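You operate a simulated robot arm through the tools that you are given. There is no shell and no other tool.

The job below is to be done with a simulated robot arm. You get a single attempt, and the scene is never put back.

## Task
Empty the orange jug's and blue cup's old oil into the yellow tub.
Fine: tub pushed a hand's length toward the jug first; jug and cup back; spill nothing. Set down upright: orange jug, blue cup.
Where things are to end (x, y in the base frame): yellow tub within 30 mm of [920, 70].

It is judged by the outcome, as a careful person would: the job done as asked, and still so three seconds after it is handed in. It fails if anything else is knocked over, pushed out of place, dropped, spilled or broken.

## Robot
A 6-joint arm with a three-finger gripper, fixed in place. Base frame: the origin is on the floor under the middle of its stand, x ahead of it, y to its left, z up. Units: mm, rad, N and s.
With the tool pointing down near the work surface it reaches from about 840 to 900 mm from the base axis. Its first joint turns from -2.897 to 2.897 rad. Payload 4.89 kg.
The TCP is the grasp point between the finger pads, 30 mm short of the fingertips. In the tool frame z runs along the fingers and y along their closing line. The gripper opens to 164 mm; its body begins 125 mm behind the TCP.
Orientation is told as [roll, pitch, yaw] about the base's x, y, z axes, in that order, counted from this pose: with the fingers straight down and closing along the base's y, the tool's x points along the base's -x, its y along +y and its z along -z.

## Interface
- The arm moves only by the tool arm_command. Its arguments are lists of equal length, an entry for each row: "slide": the shift along the base's x, y, z in units of 30 mm (1.0 is 30 mm), a list of three; "angular": the turn, a rotation vector about the base's x, y, z in units of 5 degrees (1.0 is 5 degrees), a list of three; "fingers": the closure, from 0 (fully open) to 1 (shut). In form: {"slide": [[tx, ty, tz], ...], "angular": [[rx, ry, rz], ...], "fingers": [fingers, ...]}. A call has 1 to 20 rows; each row shifts and turns the commanded pose from where the row before left it. A call with a number of a shift or a turn outside -1 to 1 is refused whole. A row lasts 0.2 s, in which the tool goes at most 50 mm and 0.15 rad; a call with a longer step from one row to the next is refused whole, and so is a gripper value outside its range. Where a pose cannot be reached the arm comes as near as it can. A force on the tool above 40 N (or 10 N above the force at the start of the call, whichever is more), or a blocked arm, ends the call early, and 0.2 s more pass. The fingers move at their own pace (about 108 mm/s each) and stop on an object; they squeeze with about 43 N. The grip force told is the motor's: it shows also when the fingers shut on nothing. Time passes only in rows, and 0.2 s behind the last, so rows that do not move let the fingers close. The reply holds the time, the measured pose of the TCP, the force on the tool along the base axes, the opening and the grip force, in the units named above and with some noise, with the torque about the TCP (base axes, N m) and any sound that the robot's microphone picked up.
- Cameras (640 x 400 px; columns grow to the right, rows downward): "scene" is fixed at [47.9, 504.7, 1409.2]; the picture's right is [-0.37, -0.93, 0.00], its down [-0.27, 0.11, -0.96] and it looks along [0.89, -0.36, -0.29] (base axes); focal length 335 px, centre (320, 200). "wrist" rides on the gripper at [76, -2, -152] in the tool frame; the picture's right is [0.02, 1.00, 0.00], its down [-0.88, 0.02, -0.47] and it looks along [-0.47, 0.01, 0.88] (tool axes); focal length 247 px, centre (320, 200). There is no depth. A picture from a camera that has moved, and an enlarged one, comes with that camera's place and axes in the base frame and with its lens. The place of the scene camera against the robot may be out by one fixed shift of up to 18 mm in any direction.
- capture(camera): a new picture of that camera. The clock stands still meanwhile.
- slide_trunk(by): moves the trunk up (or, below 0, down) by that many mm; the arm rides with it, the base frame stays. It gives what a move gives, with no picture.
- enlarge(camera, box): a new picture of the part [left, top, right, bottom] of that camera's present view, enlarged. The clock stands still meanwhile.
- sign_off(): hands the job in; it is judged then, once.

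Nothing tells you positions but the pictures and the camera data. Unless the task says otherwise, let go and move clear before handing in.

The tools are called after "Call:" as name(argument=value, ...) on one line, values as JSON. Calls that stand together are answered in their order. arm_command: Moves the arm, as the interface text tells. Its arguments: {"type":"object","properties":{"slide":{"type":"array","items":{"type":"array","items":{"type":"number"}}},"angular":{"type":"array","items":{"type":"array","items":{"type":"number"}}},"fingers":{"type":"array","items":{"type":"number"}}},"required":["slide","angular","fingers"]} The other tools are called the same way: slide_trunk (by) moves the trunk up or down; capture (camera) takes a picture; enlarge (camera, box) takes an enlarged picture of a part of a camera's view; sign_off () hands the job in.

At the start:

```text
t: 0.0
tool_pos: [585.9, 314.1, 1299.6]
tcp_rot: [0.0, 0.001, 0.0]
contact_force: [-0.7, 0.2, 0.5]
wrist_torque: [-0.04, -0.01, 0.01]
opening: 164.1
gripper_force: 0.0
trunk travel left (down, up): [-175.0, 215.0]
```

scene: 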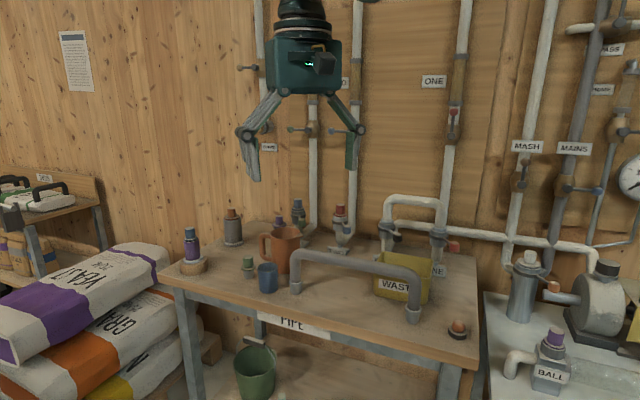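
wrist: 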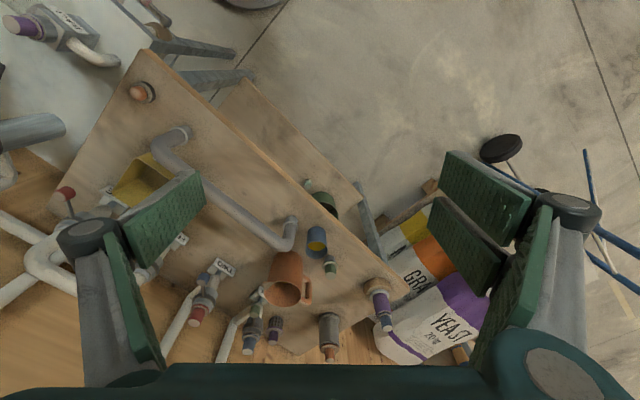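

I see a workbench with an orange jug, a blue cup, a yellow tub labelled WASTE behind a bent pipe/rail, and several bottles. First I'll look closer to locate things.

Call:
enlarge(camera="scene", box=[160, 180, 320, 300])

Call:
enlarge(camera="scene", box=[280, 180, 480, 350])

Call:
enlarge(camera="wrist", box=[60, 50, 420, 380])

```text
3.33 times, centred on (240, 240) of scene
camera zoom: at [47.9, 504.7, 1409.2], right [-0.37, -0.93, 0.0], down [-0.27, 0.11, -0.96], along [0.89, -0.36, -0.29], focal length 1117 px, centre (587, 67)
```

zoom: 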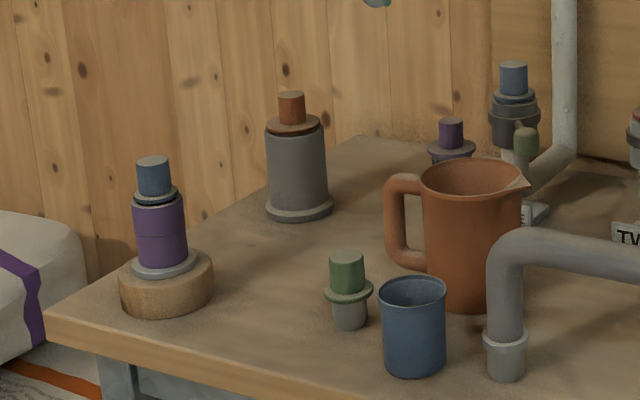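

```text
2.35 times, centred on (380, 265) of scene
camera zoom: at [47.9, 504.7, 1409.2], right [-0.37, -0.93, 0.0], down [-0.27, 0.11, -0.96], along [0.89, -0.36, -0.29], focal length 788 px, centre (179, 47)
```

zoom: 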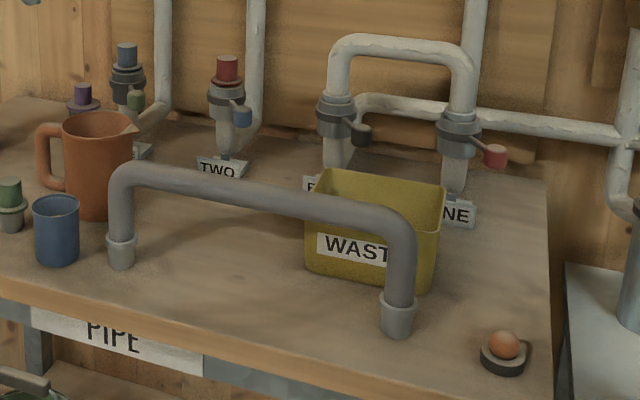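

```text
1.21 times, centred on (240, 215) of wrist
camera zoom: at [508.8, 311.9, 1451.0], right [-0.02, 1.0, 0.0], down [0.88, 0.02, 0.47], along [0.47, 0.01, -0.88], focal length 299 px, centre (417, 182)
```

zoom: 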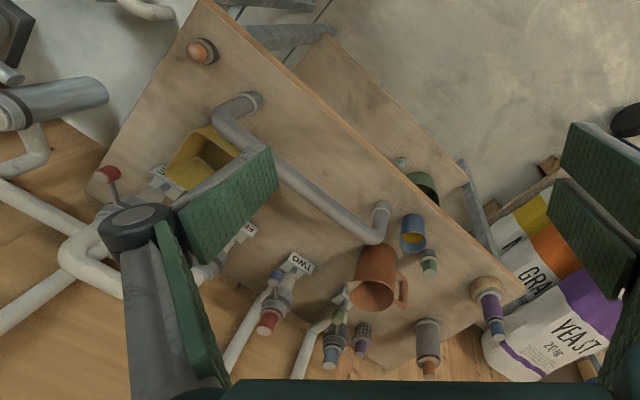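

The jug is near (1090, 215), the cup near (970, 310), the tub near (842, -106) behind a fixed rail, with the table top at z≈820. I'll move the arm high up to the right for more wrist views so I can triangulate.

Call:
arm_command(slide=[[0, -1, 0], [0, -1, 0], [0, -1, 0], [0, -1, 0], [0, -1, 0], [0, -1, 0], [0, -1, 0], [0, -1, 0], [0, -1, 0], [0, -1, 0], [0, 0, 0]], angular=[[0, 0, 0], [0, 0, 0], [0, 0, 0], [0, 0, 0], [0, 0, 0], [0, 0, 0], [0, 0, 0], [0, 0, 0], [0, 0, 0], [0, 0, 0], [0, 0, 0]], fingers=[0, 0, 0, 0, 0, 0, 0, 0, 0, 0, 0])

Call:
capture(camera="wrist")

```text
t: 2.4
tool_pos: [585.6, 12.7, 1300.3]
tcp_rot: [-0.001, 0.001, -0.001]
contact_force: [-0.3, 0.6, 0.2]
wrist_torque: [0.01, 0.0, 0.02]
opening: 164.1
gripper_force: 0.2
trunk travel left (down, up): [-175.0, 215.0]
```

```text
taken
camera wrist: at [508.8, 10.4, 1452.3], right [-0.02, 1.0, 0.0], down [0.88, 0.02, 0.47], along [0.47, 0.01, -0.88], focal length 247 px, centre (320, 200)
```

wrist: 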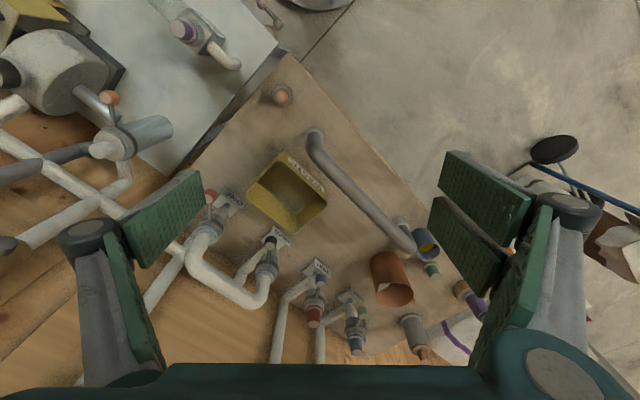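

The tub, rail, jug and cup all show in this view. I'll enlarge them for measurement.

Call:
enlarge(camera="wrist", box=[180, 110, 340, 260])

Call:
enlarge(camera="wrist", box=[340, 190, 500, 340])

```text
2.67 times, centred on (260, 185) of wrist
camera zoom: at [508.8, 10.4, 1452.3], right [-0.02, 1.0, 0.0], down [0.88, 0.02, 0.47], along [0.47, 0.01, -0.88], focal length 659 px, centre (480, 240)
```

zoom: 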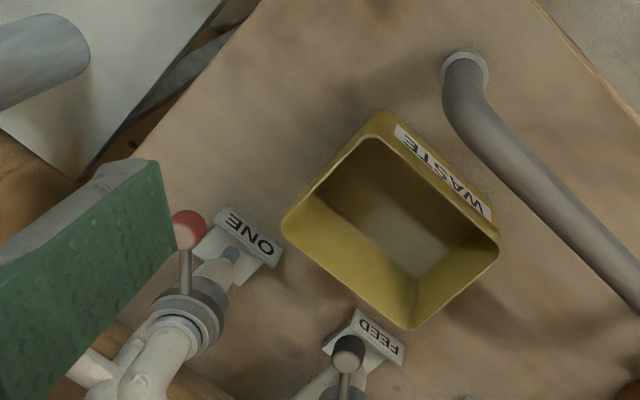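

```text
2.67 times, centred on (420, 265) of wrist
camera zoom: at [508.8, 10.4, 1452.3], right [-0.02, 1.0, 0.0], down [0.88, 0.02, 0.47], along [0.47, 0.01, -0.88], focal length 659 px, centre (53, 27)
```

zoom: 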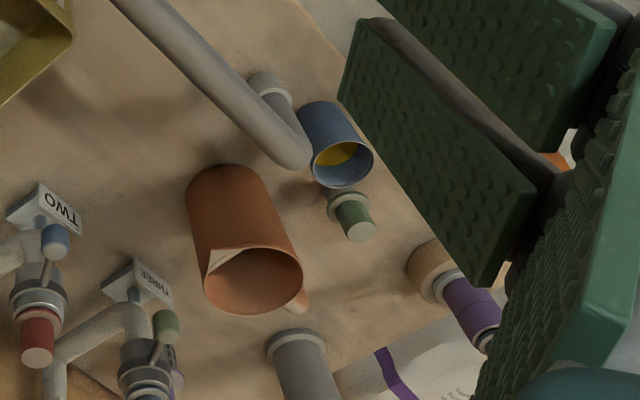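

Triangulating again, the table is at z≈862. The jug is at (1041, 224) with its rim at z≈985, the cup at (935, 310) with its rim at z≈933, the tub at (776, -59) with its rim at z≈940 and its long side along about 42°. The rail runs from (649, 0) to (883, 243). The tub's target lies 193 mm along its long side. I'll look at the gripper's shape before I approach.

Call:
enlarge(camera="scene", box=[300, 0, 500, 200])

Call:
enlarge(camera="scene", box=[360, 170, 480, 350])

```text
2.00 times, centred on (400, 100) of scene
camera zoom: at [47.9, 504.7, 1409.2], right [-0.37, -0.93, 0.0], down [-0.27, 0.11, -0.96], along [0.89, -0.36, -0.29], focal length 670 px, centre (160, 400)
```

zoom: 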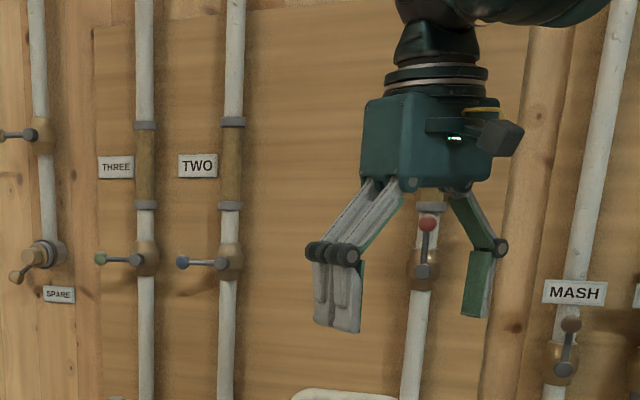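

```text
2.22 times, centred on (420, 260) of scene
camera zoom: at [47.9, 504.7, 1409.2], right [-0.37, -0.93, 0.0], down [-0.27, 0.11, -0.96], along [0.89, -0.36, -0.29], focal length 744 px, centre (98, 67)
```

zoom: 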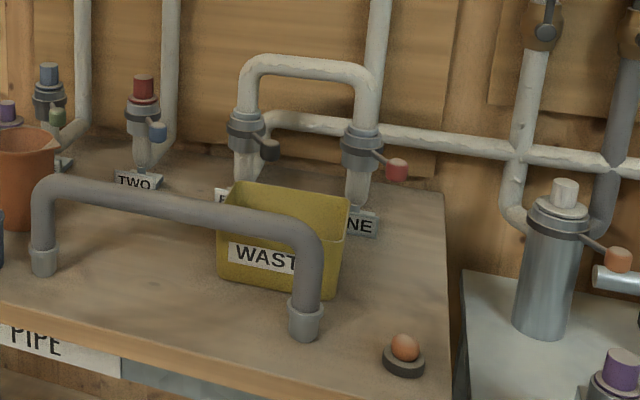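

The gripper has two fingers on its +y side and one on its −y side. I'll go above the tub's rear wall, near (720, -110), with the fingers' closing line along the tub's long side, and check the reach there.

Call:
arm_command(slide=[[0.4467, -0.41, -0.5], [0.4467, -0.41, -0.5], [0.4467, -0.41, -0.5], [0.4467, -0.41, -0.5], [0.4467, -0.41, -0.5], [0.4467, -0.41, -0.5], [0.4467, -0.41, -0.5], [0.4467, -0.41, -0.5], [0.4467, -0.41, -0.5], [0.4467, -0.41, -0.5], [0, 0, 0]], angular=[[0, 0, -0.96], [0, 0, -0.96], [0, 0, -0.96], [0, 0, -0.96], [0, 0, -0.96], [0, 0, -0.96], [0, 0, -0.96], [0, 0, -0.96], [0, 0, -0.96], [0, 0, -0.96], [0, 0, 0]], fingers=[0, 0, 0, 0, 0, 0.1, 0.2, 0.3, 0.4, 0.5, 0.5])

Call:
capture(camera="wrist")

Call:
capture(camera="scene")

```text
t: 4.8
tool_pos: [720.4, -110.0, 1149.2]
tcp_rot: [0.001, -0.001, -0.837]
contact_force: [1.1, 0.3, -0.4]
wrist_torque: [0.03, 0.07, -0.02]
opening: 81.8
gripper_force: 0.0
trunk travel left (down, up): [-175.0, 215.0]
```

```text
taken
camera wrist: at [667.1, -53.9, 1300.8], right [0.73, 0.68, 0.0], down [0.6, -0.64, 0.47], along [0.32, -0.35, -0.88], focal length 247 px, centre (320, 200)
```

wrist: 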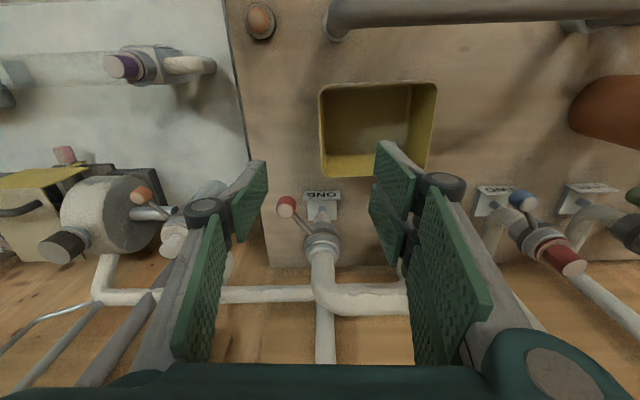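

```text
taken
```

scene: 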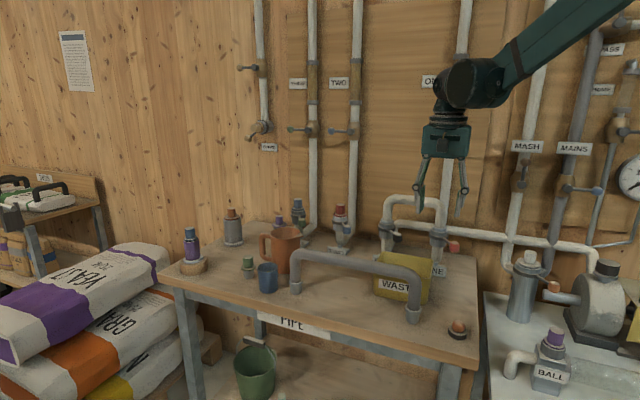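

Call:
enlarge(camera="wrist", box=[290, 60, 460, 220])

```text
2.50 times, centred on (375, 140) of wrist
camera zoom: at [667.1, -53.9, 1300.8], right [0.73, 0.68, 0.0], down [0.6, -0.64, 0.47], along [0.32, -0.35, -0.88], focal length 617 px, centre (182, 350)
```

zoom: 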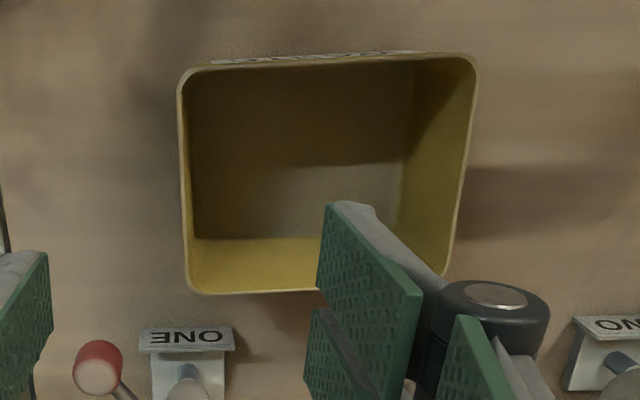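

The TCP lies right over the tub's rear wall. I'll lower to just above the rim and check that the arm can reach there.

Call:
arm_command(slide=[[0.03, 0.02, -0.8], [0.03, 0.02, -0.8], [0, 0, -0.8], [0, 0, -0.8], [0, 0, -0.8], [0, 0, -0.8], [0, 0, -0.8], [0, 0, 0]], angular=[[0, 0, 0], [0, 0, 0], [0, 0, 0], [0, 0, 0], [0, 0, 0], [0, 0, 0], [0, 0, 0], [0, 0, 0]], fingers=[0.5, 0.5, 0.5, 0.5, 0.5, 0.5, 0.5, 0.5])

Call:
capture(camera="wrist")

Call:
enlarge(camera="scene", box=[340, 100, 500, 340])

```text
t: 6.6
tool_pos: [721.1, -108.6, 980.0]
tcp_rot: [0.001, 0.0, -0.837]
contact_force: [1.0, -0.4, 0.2]
wrist_torque: [0.01, 0.04, -0.01]
opening: 82.1
gripper_force: 0.1
trunk travel left (down, up): [-175.0, 215.0]
```

```text
taken
camera wrist: at [668.6, -53.3, 1132.2], right [0.73, 0.68, 0.0], down [0.6, -0.64, 0.47], along [0.32, -0.34, -0.88], focal length 247 px, centre (320, 200)
```

wrist: 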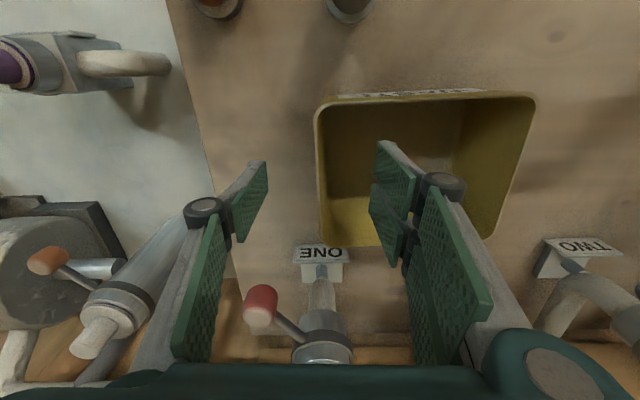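

```text
1.67 times, centred on (420, 220) of scene
camera zoom: at [47.9, 504.7, 1409.2], right [-0.37, -0.93, 0.0], down [-0.27, 0.11, -0.96], along [0.89, -0.36, -0.29], focal length 558 px, centre (153, 167)
```

zoom: 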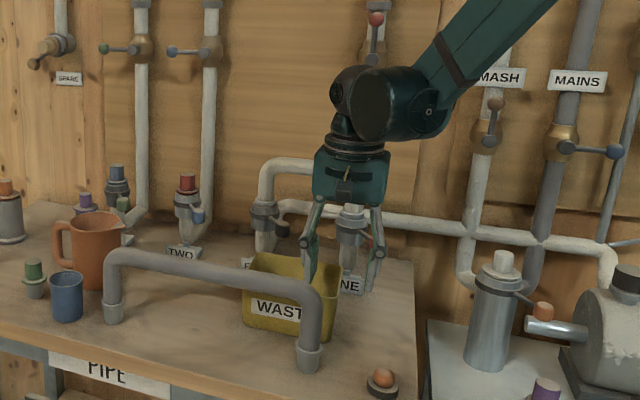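

Reach is fine here and the wall sits between the fingers. I'll lower so the fingers straddle the wall, then close on it.

Call:
arm_command(slide=[[0, 0, -0.5], [0, 0, -0.5], [0, 0, -0.5], [0, 0, -0.4], [0, 0, 0]], angular=[[0, 0, 0], [0, 0, 0], [0, 0, 0], [0, 0, 0], [0, 0, 0]], fingers=[0.5, 0.5, 0.5, 0.5, 0.5])

Call:
capture(camera="wrist")

Call:
enlarge(camera="scene", box=[360, 180, 480, 330])

```text
t: 7.8
tool_pos: [721.6, -108.5, 923.8]
tcp_rot: [0.0, 0.0, -0.838]
contact_force: [0.2, 0.9, 0.6]
wrist_torque: [0.0, -0.02, -0.02]
opening: 81.7
gripper_force: 0.0
trunk travel left (down, up): [-175.0, 215.0]
```

```text
taken
camera wrist: at [667.5, -52.3, 1075.5], right [0.73, 0.68, 0.0], down [0.6, -0.64, 0.47], along [0.32, -0.34, -0.88], focal length 247 px, centre (320, 200)
```

wrist: 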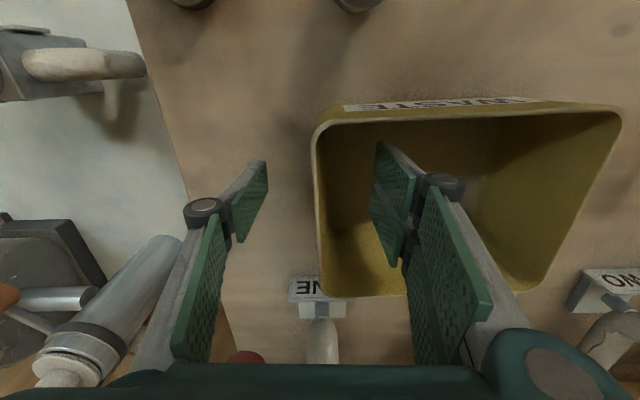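

```text
2.67 times, centred on (420, 255) of scene
camera zoom: at [47.9, 504.7, 1409.2], right [-0.37, -0.93, 0.0], down [-0.27, 0.11, -0.96], along [0.89, -0.36, -0.29], focal length 893 px, centre (53, 53)
```

zoom: 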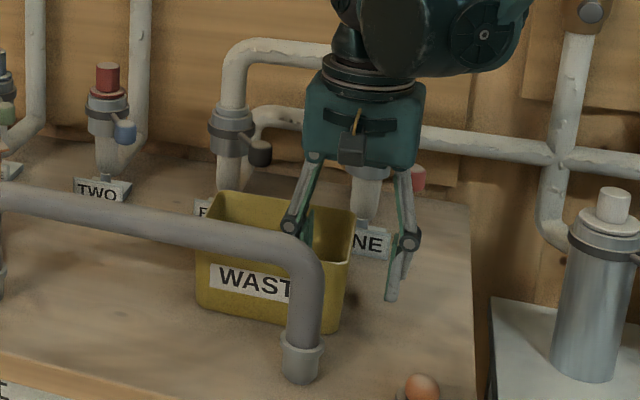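

The fingers straddle the wall cleanly, so I'll close on it gently.

Call:
arm_command(slide=[[0, 0, 0], [0, 0, 0], [0, 0, 0], [0, 0, 0], [0, 0, 0], [0, 0, 0], [0, 0, 0], [0, 0, 0], [0, 0, 0]], angular=[[0, 0, 0], [0, 0, 0], [0, 0, 0], [0, 0, 0], [0, 0, 0], [0, 0, 0], [0, 0, 0], [0, 0, 0], [0, 0, 0]], fingers=[0.6, 0.7, 0.8, 0.85, 0.9, 0.95, 1, 1, 1])

Call:
capture(camera="wrist")

```text
t: 9.8
tool_pos: [719.7, -108.5, 925.3]
tcp_rot: [0.0, 0.001, -0.838]
contact_force: [4.7, -0.9, 13.1]
wrist_torque: [0.74, -2.43, -0.28]
opening: 5.9
gripper_force: 43.2
trunk travel left (down, up): [-175.0, 215.0]
```

```text
taken
camera wrist: at [667.2, -52.3, 1076.0], right [0.73, 0.68, 0.0], down [0.6, -0.64, 0.47], along [0.32, -0.34, -0.88], focal length 247 px, centre (320, 200)
```

wrist: 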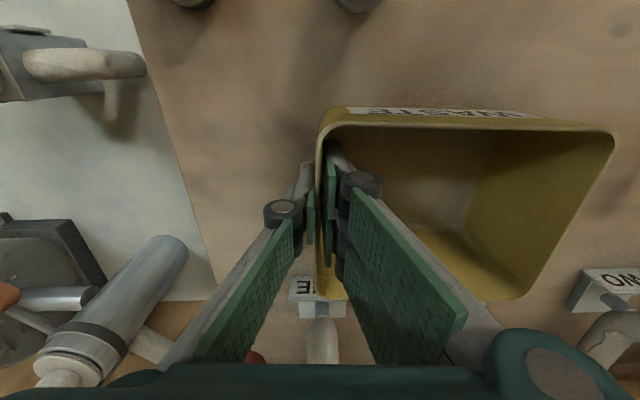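

The wall is gripped (opening 5.9 mm). I'll ease up about 1 mm to relieve the pressing force, then drag the tub slowly toward (920, 70).

Call:
arm_command(slide=[[0, 0, 0.04], [0.24, 0.221, 0], [0.24, 0.221, 0], [0.24, 0.221, 0], [0.24, 0.221, 0], [0.24, 0.221, 0], [0.24, 0.221, 0], [0.24, 0.221, 0], [0.24, 0.221, 0], [0.24, 0.221, 0], [0, 0, 0]], angular=[[0, 0, 0], [0, 0, 0], [0, 0, 0], [0, 0, 0], [0, 0, 0], [0, 0, 0], [0, 0, 0], [0, 0, 0], [0, 0, 0], [0, 0, 0], [0, 0, 0]], fingers=[1, 1, 1, 1, 1, 1, 1, 1, 1, 1, 1])

Call:
capture(camera="wrist")

Call:
enlarge(camera="scene", box=[330, 180, 480, 330])

```text
t: 12.2
tool_pos: [784.8, -48.6, 925.1]
tcp_rot: [-0.001, 0.0, -0.837]
contact_force: [-1.6, -2.9, 10.8]
wrist_torque: [1.02, -1.26, -0.08]
opening: 6.0
gripper_force: 42.9
trunk travel left (down, up): [-175.0, 215.0]
```

```text
taken
camera wrist: at [732.5, 6.4, 1076.9], right [0.73, 0.68, 0.0], down [0.6, -0.64, 0.47], along [0.32, -0.34, -0.88], focal length 247 px, centre (320, 200)
```

wrist: 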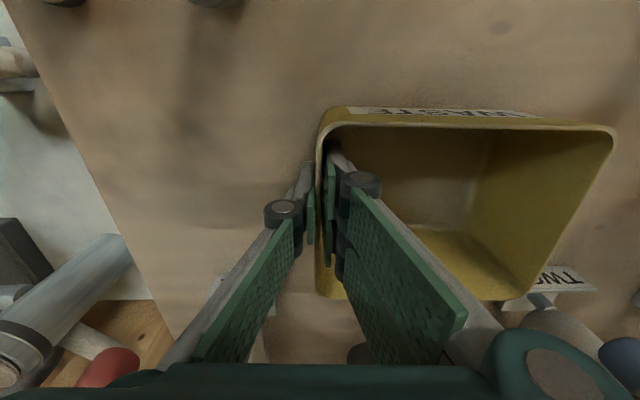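

```text
2.67 times, centred on (405, 255) of scene
camera zoom: at [47.9, 504.7, 1409.2], right [-0.37, -0.93, 0.0], down [-0.27, 0.11, -0.96], along [0.89, -0.36, -0.29], focal length 893 px, centre (93, 53)
```

zoom: 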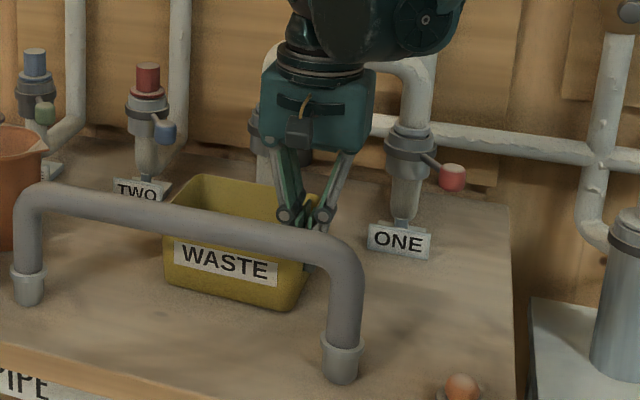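

The tub slides along well, and I'll carry on with the rest of the way.

Call:
arm_command(slide=[[0.252, 0.229, 0], [0.252, 0.229, 0], [0.252, 0.229, 0], [0.252, 0.229, 0], [0.252, 0.229, 0], [0.252, 0.229, 0], [0.252, 0.229, 0], [0.252, 0.229, 0], [0.252, 0.229, 0], [0.252, 0.229, 0], [0, 0, 0]], angular=[[0, 0, 0], [0, 0, 0], [0, 0, 0], [0, 0, 0], [0, 0, 0], [0, 0, 0], [0, 0, 0], [0, 0, 0], [0, 0, 0], [0, 0, 0], [0, 0, 0]], fingers=[1, 1, 1, 1, 1, 1, 1, 1, 1, 1, 1])

Call:
capture(camera="wrist")

Call:
enlarge(camera="scene", box=[240, 180, 480, 330])

```text
t: 14.6
tool_pos: [863.8, 20.4, 926.1]
tcp_rot: [-0.001, 0.0, -0.838]
contact_force: [-0.9, -2.8, 8.1]
wrist_torque: [0.8, -0.89, -0.13]
opening: 5.9
gripper_force: 43.1
trunk travel left (down, up): [-175.0, 215.0]
```

```text
taken
camera wrist: at [810.6, 76.1, 1077.4], right [0.73, 0.68, 0.0], down [0.6, -0.64, 0.47], along [0.32, -0.34, -0.88], focal length 247 px, centre (320, 200)
```

wrist: 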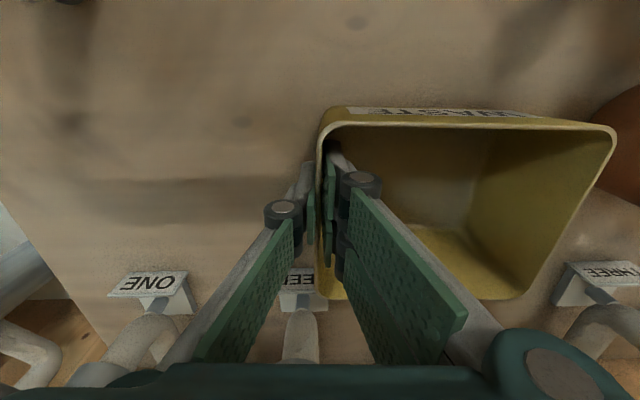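

```text
2.67 times, centred on (360, 255) of scene
camera zoom: at [47.9, 504.7, 1409.2], right [-0.37, -0.93, 0.0], down [-0.27, 0.11, -0.96], along [0.89, -0.36, -0.29], focal length 893 px, centre (213, 53)
```

zoom: 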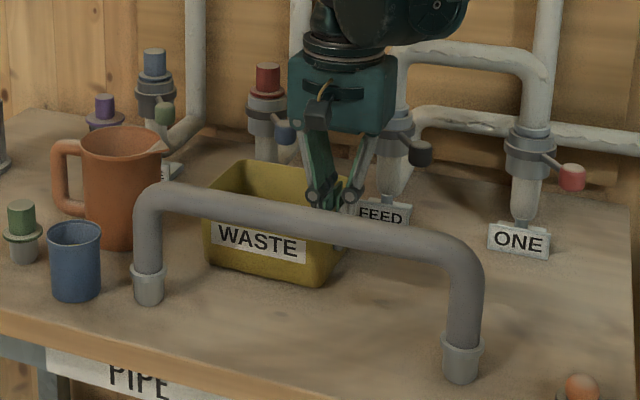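

The tub is about at its target. I'll release it, rise straight up and measure its position.

Call:
arm_command(slide=[[0, 0, 0], [0, 0, 0], [0, 0, 0], [0, 0, 0], [0, 0, 0], [0, 0, 0.5], [0, 0, 0.8], [0, 0, 0.9], [0, 0, 0.9], [0, 0, 0.9], [0, 0, 0.9], [0, 0, 0.9], [0, 0, 0.9], [0, 0, 0]], angular=[[0, 0, 0], [0, 0, 0], [0, 0, 0], [0, 0, 0], [0, 0, 0], [0, 0, 0], [0, 0, 0], [0, 0, 0], [0, 0, 0], [0, 0, 0], [0, 0, 0], [0, 0, 0], [0, 0, 0], [0, 0, 0]], fingers=[0.9, 0.8, 0.7, 0.6, 0.55, 0.55, 0.55, 0.55, 0.55, 0.55, 0.55, 0.55, 0.55, 0.55])

Call:
capture(camera="wrist")

Call:
capture(camera="scene")

```text
t: 17.6
tool_pos: [862.8, 20.2, 1126.1]
tcp_rot: [0.0, 0.0, -0.838]
contact_force: [0.1, -0.1, 0.8]
wrist_torque: [0.01, -0.07, -0.03]
opening: 73.7
gripper_force: 0.1
trunk travel left (down, up): [-175.0, 215.0]
```

```text
taken
camera wrist: at [810.4, 76.0, 1278.1], right [0.73, 0.68, 0.0], down [0.6, -0.64, 0.47], along [0.32, -0.34, -0.88], focal length 247 px, centre (320, 200)
```

wrist: 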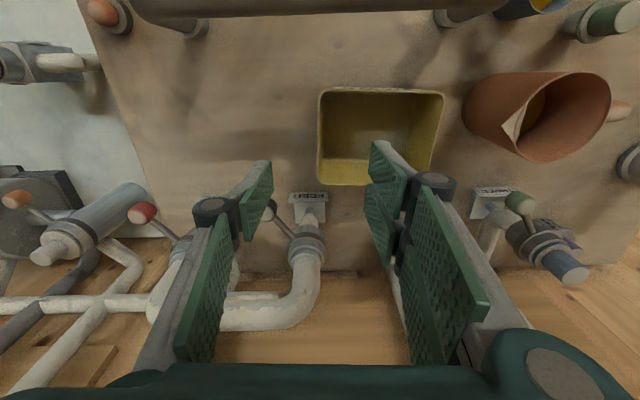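

```text
taken
```

scene: 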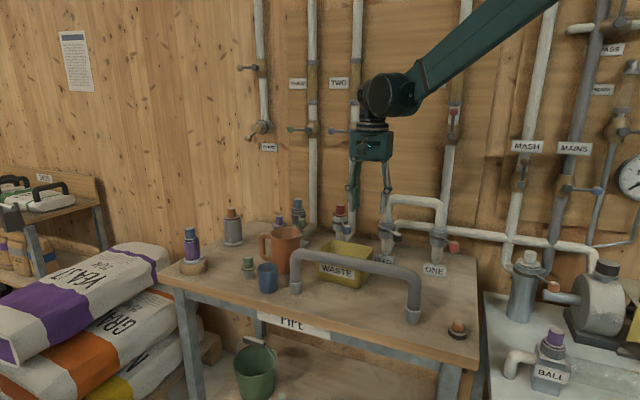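

Call:
enlarge(camera="wrist", box=[300, 70, 460, 200])

Call:
enlarge(camera="wrist", box=[430, 0, 640, 180])

Call:
enlarge(camera="scene", box=[230, 200, 440, 330])

```text
3.08 times, centred on (380, 135) of wrist
camera zoom: at [810.4, 76.0, 1278.1], right [0.73, 0.68, 0.0], down [0.6, -0.64, 0.47], along [0.32, -0.34, -0.88], focal length 760 px, centre (135, 400)
```

zoom: 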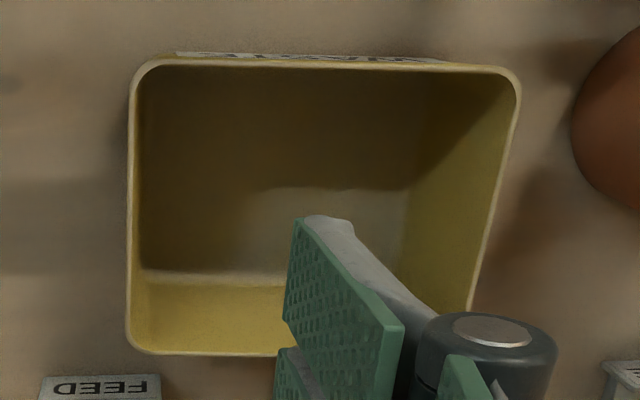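

```text
2.22 times, centred on (535, 90) of wrist
camera zoom: at [810.4, 76.0, 1278.1], right [0.73, 0.68, 0.0], down [0.6, -0.64, 0.47], along [0.32, -0.34, -0.88], focal length 549 px, centre (-158, 444)
```

zoom: 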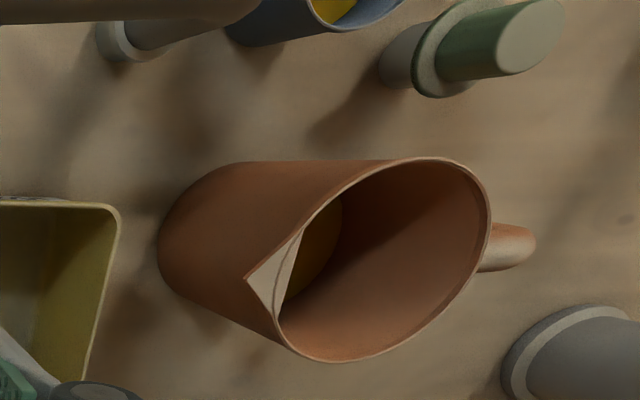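

```text
3.05 times, centred on (335, 265) of scene
camera zoom: at [47.9, 504.7, 1409.2], right [-0.37, -0.93, 0.0], down [-0.27, 0.11, -0.96], along [0.89, -0.36, -0.29], focal length 1021 px, centre (274, 2)
```

zoom: 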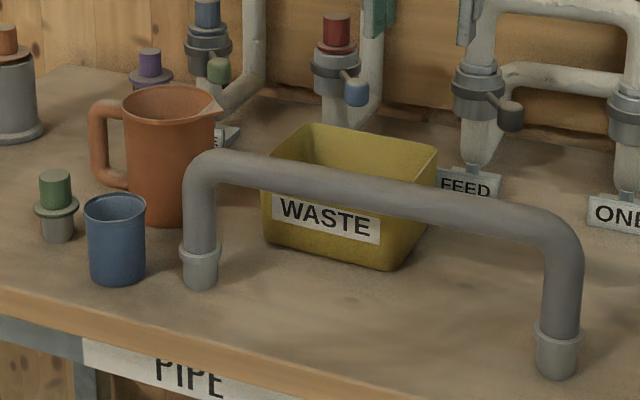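

The tub's centre now measures about (926, 65), well within tolerance. The jug is near (1044, 228), with its handle pointing to about 48° and its spout toward the tub. I'll test how far out I can reach over the jug with the tool pointing down, staying high.

Call:
arm_command(slide=[[0.302, 0.345, 0.06], [0.302, 0.345, 0.06], [0.302, 0.345, 0.06], [0.302, 0.345, 0.06], [0.302, 0.345, 0.06], [0.302, 0.345, 0.06], [0.302, 0.345, 0.06], [0.302, 0.345, 0.06], [0.302, 0.345, 0.06], [0.302, 0.345, 0.06], [0.302, 0.345, 0.06], [0.302, 0.345, 0.06], [0.302, 0.345, 0.06], [0.302, 0.345, 0.06], [0.302, 0.345, 0.06], [0.302, 0.345, 0.06], [0.302, 0.345, 0.06], [0.302, 0.345, 0.06], [0.302, 0.345, 0.06], [0.302, 0.345, 0.06]], angular=[[0, 0, 0.96], [0, 0, 0.96], [0, 0, 0.96], [0, 0, 0.96], [0, 0, 0.96], [0, 0, 0.96], [0, 0, 0.96], [0, 0, 0.96], [0, 0, 0.96], [0, 0, 0.96], [0, 0, 0.96], [0, 0, 0.96], [0, 0, 0.96], [0, 0, 0.96], [0, 0, 0.96], [0, 0, 0.96], [0, 0, 0.96], [0, 0, 0.96], [0, 0, 0.96], [0, 0, 0.96]], fingers=[0.55, 0.55, 0.5, 0.5, 0.45, 0.4, 0.35, 0.3, 0.25, 0.2, 0.15, 0.1, 0.05, 0, 0, 0, 0, 0, 0, 0])

Call:
capture(camera="wrist")

Call:
capture(camera="scene")

```text
t: 21.8
tool_pos: [1044.0, 226.6, 1161.9]
tcp_rot: [-0.001, 0.0, 0.839]
contact_force: [-0.6, 0.0, -1.0]
wrist_torque: [0.04, 0.0, 0.01]
opening: 163.8
gripper_force: 0.0
trunk travel left (down, up): [-175.0, 215.0]
```

```text
taken
camera wrist: at [993.6, 168.1, 1314.2], right [-0.76, 0.65, 0.0], down [0.57, 0.67, 0.47], along [0.31, 0.36, -0.88], focal length 247 px, centre (320, 200)
```

wrist: 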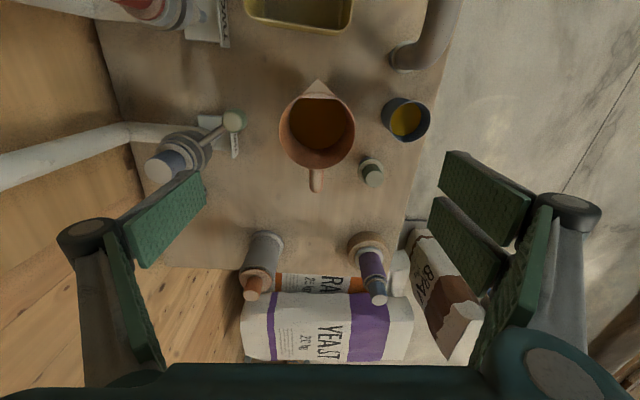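

```text
taken
```

scene: 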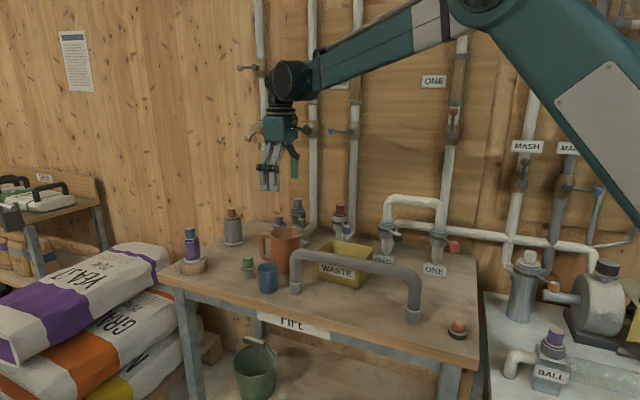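

The arm reaches over the jug with the tool straight down, so a top grasp may work. I'll measure the jug's rim against the tool axis.

Call:
enlarge(camera="wrist", box=[260, 70, 440, 210])

Call:
enlarge(camera="scene", box=[220, 200, 380, 310])

```text
2.86 times, centred on (350, 140) of wrist
camera zoom: at [993.6, 168.1, 1314.2], right [-0.76, 0.65, 0.0], down [0.57, 0.67, 0.47], along [0.31, 0.36, -0.88], focal length 706 px, centre (234, 371)
```

zoom: 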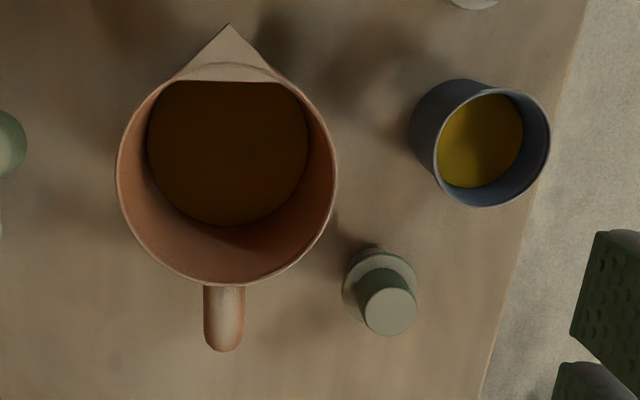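

```text
3.64 times, centred on (300, 255) of scene
camera zoom: at [47.9, 504.7, 1409.2], right [-0.37, -0.93, 0.0], down [-0.27, 0.11, -0.96], along [0.89, -0.36, -0.29], focal length 1218 px, centre (393, 0)
```

zoom: 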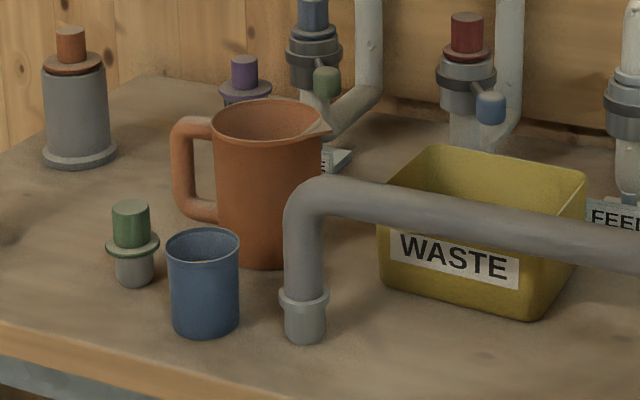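

I now have precise positions: jug axis (1043.5, 221.4) with its oil about half full, cup axis (937, 310), and a green valve ball at (1110, 146, 986) to keep clear of. Before touching anything full I'll rehearse the pour motion empty-handed above the tub, starting by turning the wrist.

Call:
arm_command(slide=[[-0.143, -0.218, -0.07], [-0.143, -0.218, -0.07], [-0.143, -0.218, -0.07], [-0.143, -0.218, -0.07], [-0.143, -0.218, -0.07], [-0.143, -0.218, -0.07], [-0.143, -0.218, -0.07], [-0.143, -0.218, -0.07], [-0.143, -0.218, -0.07], [-0.143, -0.218, -0.07], [-0.143, -0.218, -0.07], [-0.143, -0.218, -0.07], [-0.143, -0.218, -0.07], [-0.143, -0.218, -0.07], [-0.143, -0.218, -0.07], [-0.143, -0.218, -0.07], [-0.143, -0.218, -0.07], [-0.143, -0.218, -0.07], [-0.143, -0.218, -0.07], [-0.143, -0.218, -0.07]], angular=[[0, 0, -1], [0, 0, -1], [0, 0, -1], [0, 0, -1], [0, 0, -1], [0, 0, -1], [0, 0, -1], [0, 0, -1], [0, 0, -1], [0, 0, -1], [0, 0, -1], [0, 0, -1], [0, 0, -1], [0, 0, -1], [0, 0, -1], [0, 0, -1], [0, 0, -1], [0, 0, -1], [0, 0, -1], [0, 0, -1]], fingers=[0.4, 0.4, 0.4, 0.4, 0.4, 0.4, 0.4, 0.4, 0.4, 0.4, 0.4, 0.4, 0.4, 0.4, 0.4, 0.4, 0.4, 0.4, 0.4, 0.4])

Call:
arm_command(slide=[[0, 0, 0], [0, 0, 0], [0, 0, 0], [0, 0, 0], [0, 0, 0], [0, 0, 0], [0, 0, 0], [0, 0, 0], [0, 0, 0], [0, 0, 0], [0, 0, 0], [0, 0, 0], [0, 0, 0], [0, 0, 0], [0, 0, 0], [0, 0, 0], [0, 0, 0]], angular=[[0, 0, -1], [0, 0, -1], [0, 0, -1], [0, 0, -1], [0, 0, -1], [0, 0, -1], [0, 0, -1], [0, 0, -1], [0, 0, -1], [0, 0, -1], [0, 0, -1], [0, 0, -1], [0, 0, -1], [0, 0, -1], [0, 0, -1], [0, 0, -1], [0, 0, 0]], fingers=[0.4, 0.4, 0.4, 0.4, 0.4, 0.4, 0.4, 0.4, 0.4, 0.4, 0.4, 0.4, 0.4, 0.4, 0.4, 0.4, 0.4])

Call:
capture(camera="scene")

```text
t: 26.0
tool_pos: [958.0, 96.4, 1122.3]
tcp_rot: [-0.001, 0.0, -0.91]
contact_force: [0.1, -0.2, 0.4]
wrist_torque: [-0.05, 0.02, 0.02]
opening: 98.2
gripper_force: 0.0
trunk travel left (down, up): [-175.0, 215.0]
```

```text
t: 29.6
tool_pos: [958.5, 95.4, 1121.4]
tcp_rot: [0.0, 0.0, -2.306]
contact_force: [-0.2, 0.8, 0.2]
wrist_torque: [0.0, 0.06, -0.02]
opening: 98.5
gripper_force: 0.1
trunk travel left (down, up): [-175.0, 215.0]
```

```text
taken
```

scene: 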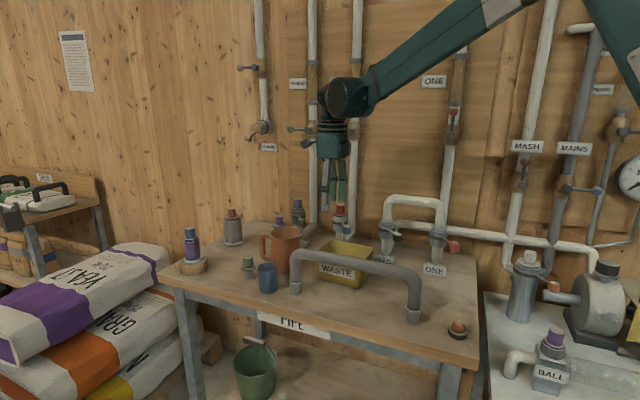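

The turn went through. Now I'll rehearse tipping about the horizontal axis, in two steps, watching for trouble.

Call:
arm_command(slide=[[0, 0, 0], [0, 0, 0], [0, 0, 0], [0, 0, 0], [0, 0, 0], [0, 0, 0], [0, 0, 0], [0, 0, 0], [0, 0, 0], [0, 0, 0], [0, 0, 0], [0, 0, 0], [0, 0, 0]], angular=[[0.743, -0.669, 0], [0.743, -0.669, 0], [0.743, -0.669, 0], [0.743, -0.669, 0], [0.743, -0.669, 0], [0.743, -0.669, 0], [0.743, -0.669, 0], [0.743, -0.669, 0], [0.743, -0.669, 0], [0.743, -0.669, 0], [0.743, -0.669, 0], [0.743, -0.669, 0], [0, 0, 0]], fingers=[0.4, 0.4, 0.4, 0.4, 0.4, 0.4, 0.4, 0.4, 0.4, 0.4, 0.4, 0.4, 0.4])

Call:
capture(camera="scene")

```text
t: 32.4
tool_pos: [958.1, 95.2, 1121.0]
tcp_rot: [0.003, 1.049, -2.302]
contact_force: [-0.2, 0.5, 0.3]
wrist_torque: [0.01, -0.03, -0.03]
opening: 98.3
gripper_force: 0.1
trunk travel left (down, up): [-175.0, 215.0]
```

```text
taken
```

scene: 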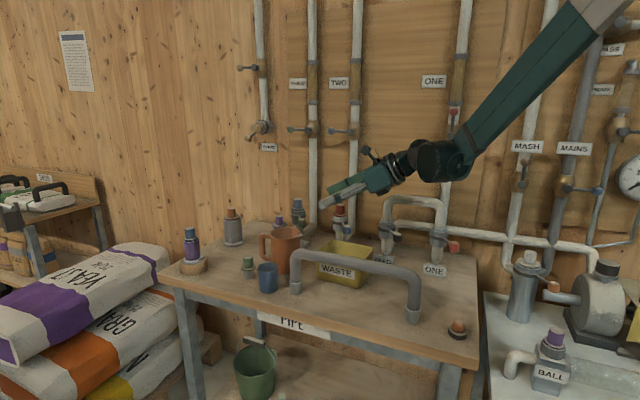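

Call:
arm_command(slide=[[0, 0, 0], [0, 0, 0], [0, 0, 0], [0, 0, 0], [0, 0, 0], [0, 0, 0], [0, 0, 0]], angular=[[0.743, -0.669, 0], [0.743, -0.669, 0], [0.743, -0.669, 0], [0.743, -0.669, 0], [0.743, -0.669, 0], [0.743, -0.669, 0], [0, 0, 0]], fingers=[0.4, 0.4, 0.4, 0.4, 0.4, 0.4, 0.4])

Call:
enlarge(camera="scene", box=[260, 80, 500, 330])

Call:
capture(camera="wrist")

```text
t: 34.0
tool_pos: [957.9, 95.8, 1120.8]
tcp_rot: [1.695, 1.568, -0.611]
contact_force: [-0.5, 0.2, 0.1]
wrist_torque: [0.02, 0.0, 0.01]
opening: 98.3
gripper_force: 0.0
trunk travel left (down, up): [-175.0, 215.0]
```

```text
1.60 times, centred on (380, 205) of scene
camera zoom: at [47.9, 504.7, 1409.2], right [-0.37, -0.93, 0.0], down [-0.27, 0.11, -0.96], along [0.89, -0.36, -0.29], focal length 536 px, centre (224, 192)
```

zoom: 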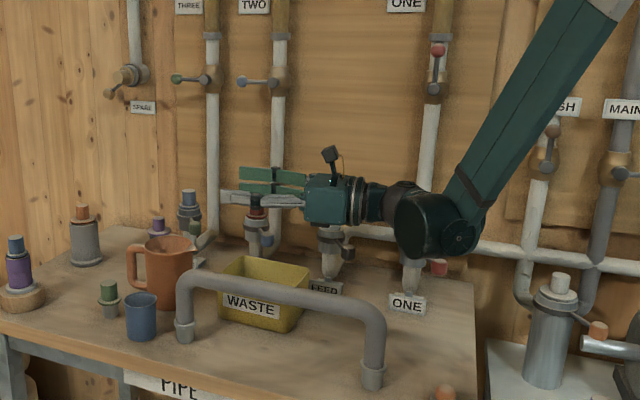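

```text
taken
camera wrist: at [854.3, -15.8, 1196.1], right [0.74, -0.67, 0.02], down [-0.3, -0.36, -0.88], along [0.6, 0.65, -0.47], focal length 247 px, centre (320, 200)
```

wrist: 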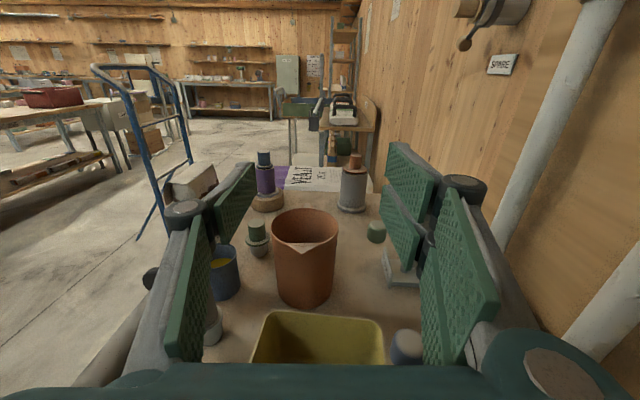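

At 90° everything is clear, but the wrist joint comes near the red valve ball if tipped further at this heading. I'll turn the heading to about 38°, between rail and valves, and rehearse tipping on to 110° at the lower pouring height.

Call:
arm_command(slide=[[0.1, -0.1, 0], [0.1, -0.1, 0], [0, 0, -0.2], [0, 0, -0.2], [0, 0, -0.2], [0, 0, -0.2], [0, 0, -0.2], [0, 0, -0.2], [0, 0, 0]], angular=[[0, 0, -1], [0, 0, -1], [0.616, -0.788, 0], [0.616, -0.788, 0], [0.616, -0.788, 0], [0.616, -0.788, 0], [0, 0, 0], [0, 0, 0], [0, 0, 0]], fingers=[0.4, 0.4, 0.4, 0.4, 0.4, 0.4, 0.4, 0.4, 0.4])

Call:
enlarge(camera="scene", box=[260, 80, 500, 330])

Call:
capture(camera="wrist")

```text
t: 36.0
tool_pos: [964.7, 90.6, 1084.2]
tcp_rot: [3.14, 1.222, 0.659]
contact_force: [-0.5, -0.1, 0.3]
wrist_torque: [0.01, -0.04, 0.02]
opening: 98.6
gripper_force: 0.1
trunk travel left (down, up): [-175.0, 215.0]
```

```text
1.60 times, centred on (380, 205) of scene
camera zoom: at [47.9, 504.7, 1409.2], right [-0.37, -0.93, 0.0], down [-0.27, 0.11, -0.96], along [0.89, -0.36, -0.29], focal length 536 px, centre (224, 192)
```

zoom: 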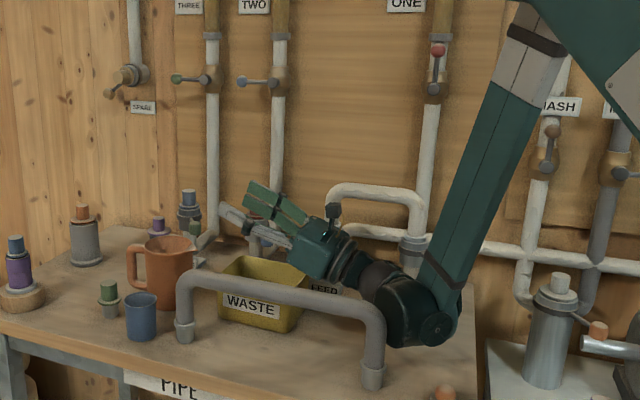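

```text
taken
camera wrist: at [829.7, -12.5, 1103.3], right [0.61, -0.79, 0.02], down [-0.1, -0.1, -0.99], along [0.79, 0.6, -0.14], focal length 247 px, centre (320, 200)
```

wrist: 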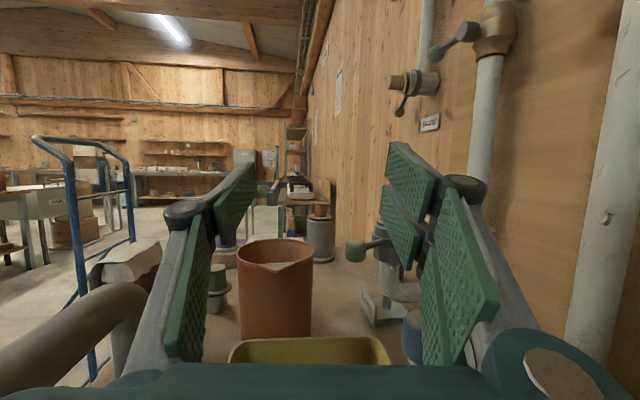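

The rehearsal to 110° is clear at z≈1084. I'll tip back upright and move above the cup.

Call:
arm_command(slide=[[0, 0, 0.3], [0, 0, 0.3], [0, 0, 0.3], [0, 0, 0.3], [0, 0, 0], [0, 0, 0], [0, 0, 0], [0, 0, 0], [0, 0, 0], [0, 0, 0], [0, 0, 0], [0, 0, 0], [0, 0, 0], [0, 0, 0], [0, 0, 0], [0, 0, 0], [0, 0, 0], [0, 0, 0], [0, 0, 0]], angular=[[-0.616, 0.788, 0], [-0.616, 0.788, 0], [-0.616, 0.788, 0], [-0.616, 0.788, 0], [-0.616, 0.788, 0], [-0.616, 0.788, 0], [-0.616, 0.788, 0], [-0.616, 0.788, 0], [-0.616, 0.788, 0], [-0.616, 0.788, 0], [-0.616, 0.788, 0], [-0.616, 0.788, 0], [-0.616, 0.788, 0], [-0.616, 0.788, 0], [-0.616, 0.788, 0], [-0.616, 0.788, 0], [-0.616, 0.788, 0], [-0.616, 0.788, 0], [-0.616, 0.788, 0]], fingers=[0.45, 0.45, 0.45, 0.45, 0.45, 0.45, 0.45, 0.45, 0.45, 0.45, 0.45, 0.45, 0.45, 0.45, 0.45, 0.45, 0.45, 0.45, 0.45])

Call:
arm_command(slide=[[0, 0, 0], [0, 0, 0], [0, 0, 0], [-0.0922, 0.73, 0], [-0.0922, 0.73, 0], [-0.0922, 0.73, 0], [-0.0922, 0.73, 0], [-0.0922, 0.73, 0], [-0.0922, 0.73, 0], [-0.0922, 0.73, 0], [-0.0922, 0.73, 0], [-0.0922, 0.73, 0], [-0.0922, 0.73, 0], [0, 0, 0]], angular=[[-0.616, 0.788, 0], [-0.616, 0.788, 0], [-0.616, 0.788, 0], [0, 0, 0], [0, 0, 0], [0, 0, 0], [0, 0, 0], [0, 0, 0], [0, 0, 0], [0, 0, 0], [0, 0, 0], [0, 0, 0], [0, 0, 0], [0, 0, 0]], fingers=[0.45, 0.45, 0.45, 0.45, 0.45, 0.45, 0.45, 0.45, 0.45, 0.45, 0.45, 0.45, 0.45, 0.45])

Call:
capture(camera="wrist")

```text
t: 40.0
tool_pos: [962.9, 89.4, 1120.0]
tcp_rot: [0.002, 0.26, -2.478]
contact_force: [-0.7, -1.2, -0.1]
wrist_torque: [0.06, -0.03, 0.0]
opening: 90.1
gripper_force: 0.0
trunk travel left (down, up): [-175.0, 215.0]
```

```text
t: 43.0
tool_pos: [935.4, 309.9, 1121.2]
tcp_rot: [0.003, 0.0, -2.477]
contact_force: [0.5, 0.2, 0.4]
wrist_torque: [-0.01, 0.0, -0.01]
opening: 90.3
gripper_force: 0.2
trunk travel left (down, up): [-175.0, 215.0]
```

```text
taken
camera wrist: at [994.8, 359.0, 1272.4], right [0.63, -0.77, 0.0], down [-0.68, -0.56, 0.47], along [-0.37, -0.3, -0.88], focal length 247 px, centre (320, 200)
```

wrist: 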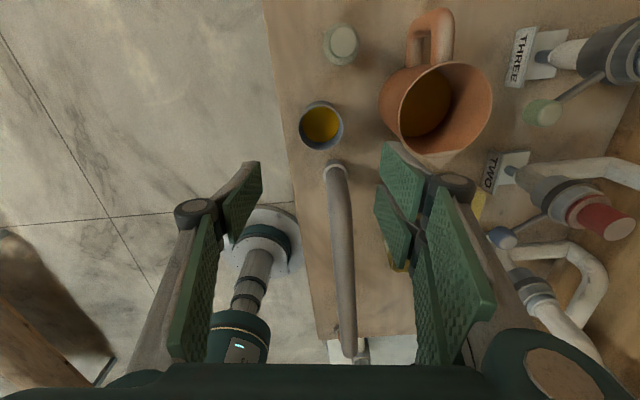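

Call:
enlarge(camera="wrist", box=[260, 70, 380, 190])

Call:
enlarge(camera="scene", box=[220, 130, 360, 310])

```text
3.33 times, centred on (320, 130) of wrist
camera zoom: at [994.8, 359.0, 1272.4], right [0.63, -0.77, 0.0], down [-0.68, -0.56, 0.47], along [-0.37, -0.3, -0.88], focal length 823 px, centre (320, 433)
```

zoom: 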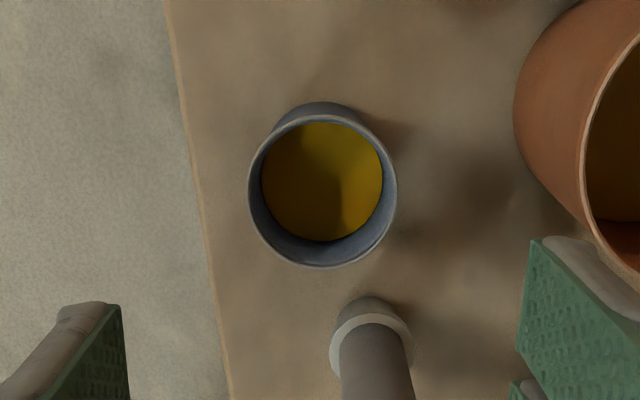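

```text
2.22 times, centred on (290, 220) of scene
camera zoom: at [47.9, 504.7, 1409.2], right [-0.37, -0.93, 0.0], down [-0.27, 0.11, -0.96], along [0.89, -0.36, -0.29], focal length 744 px, centre (387, 156)
```

zoom: 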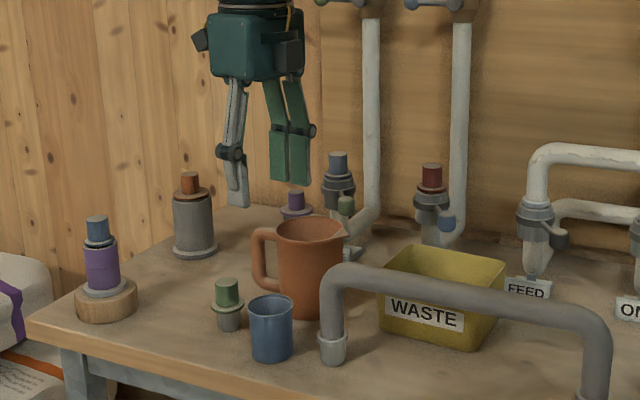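

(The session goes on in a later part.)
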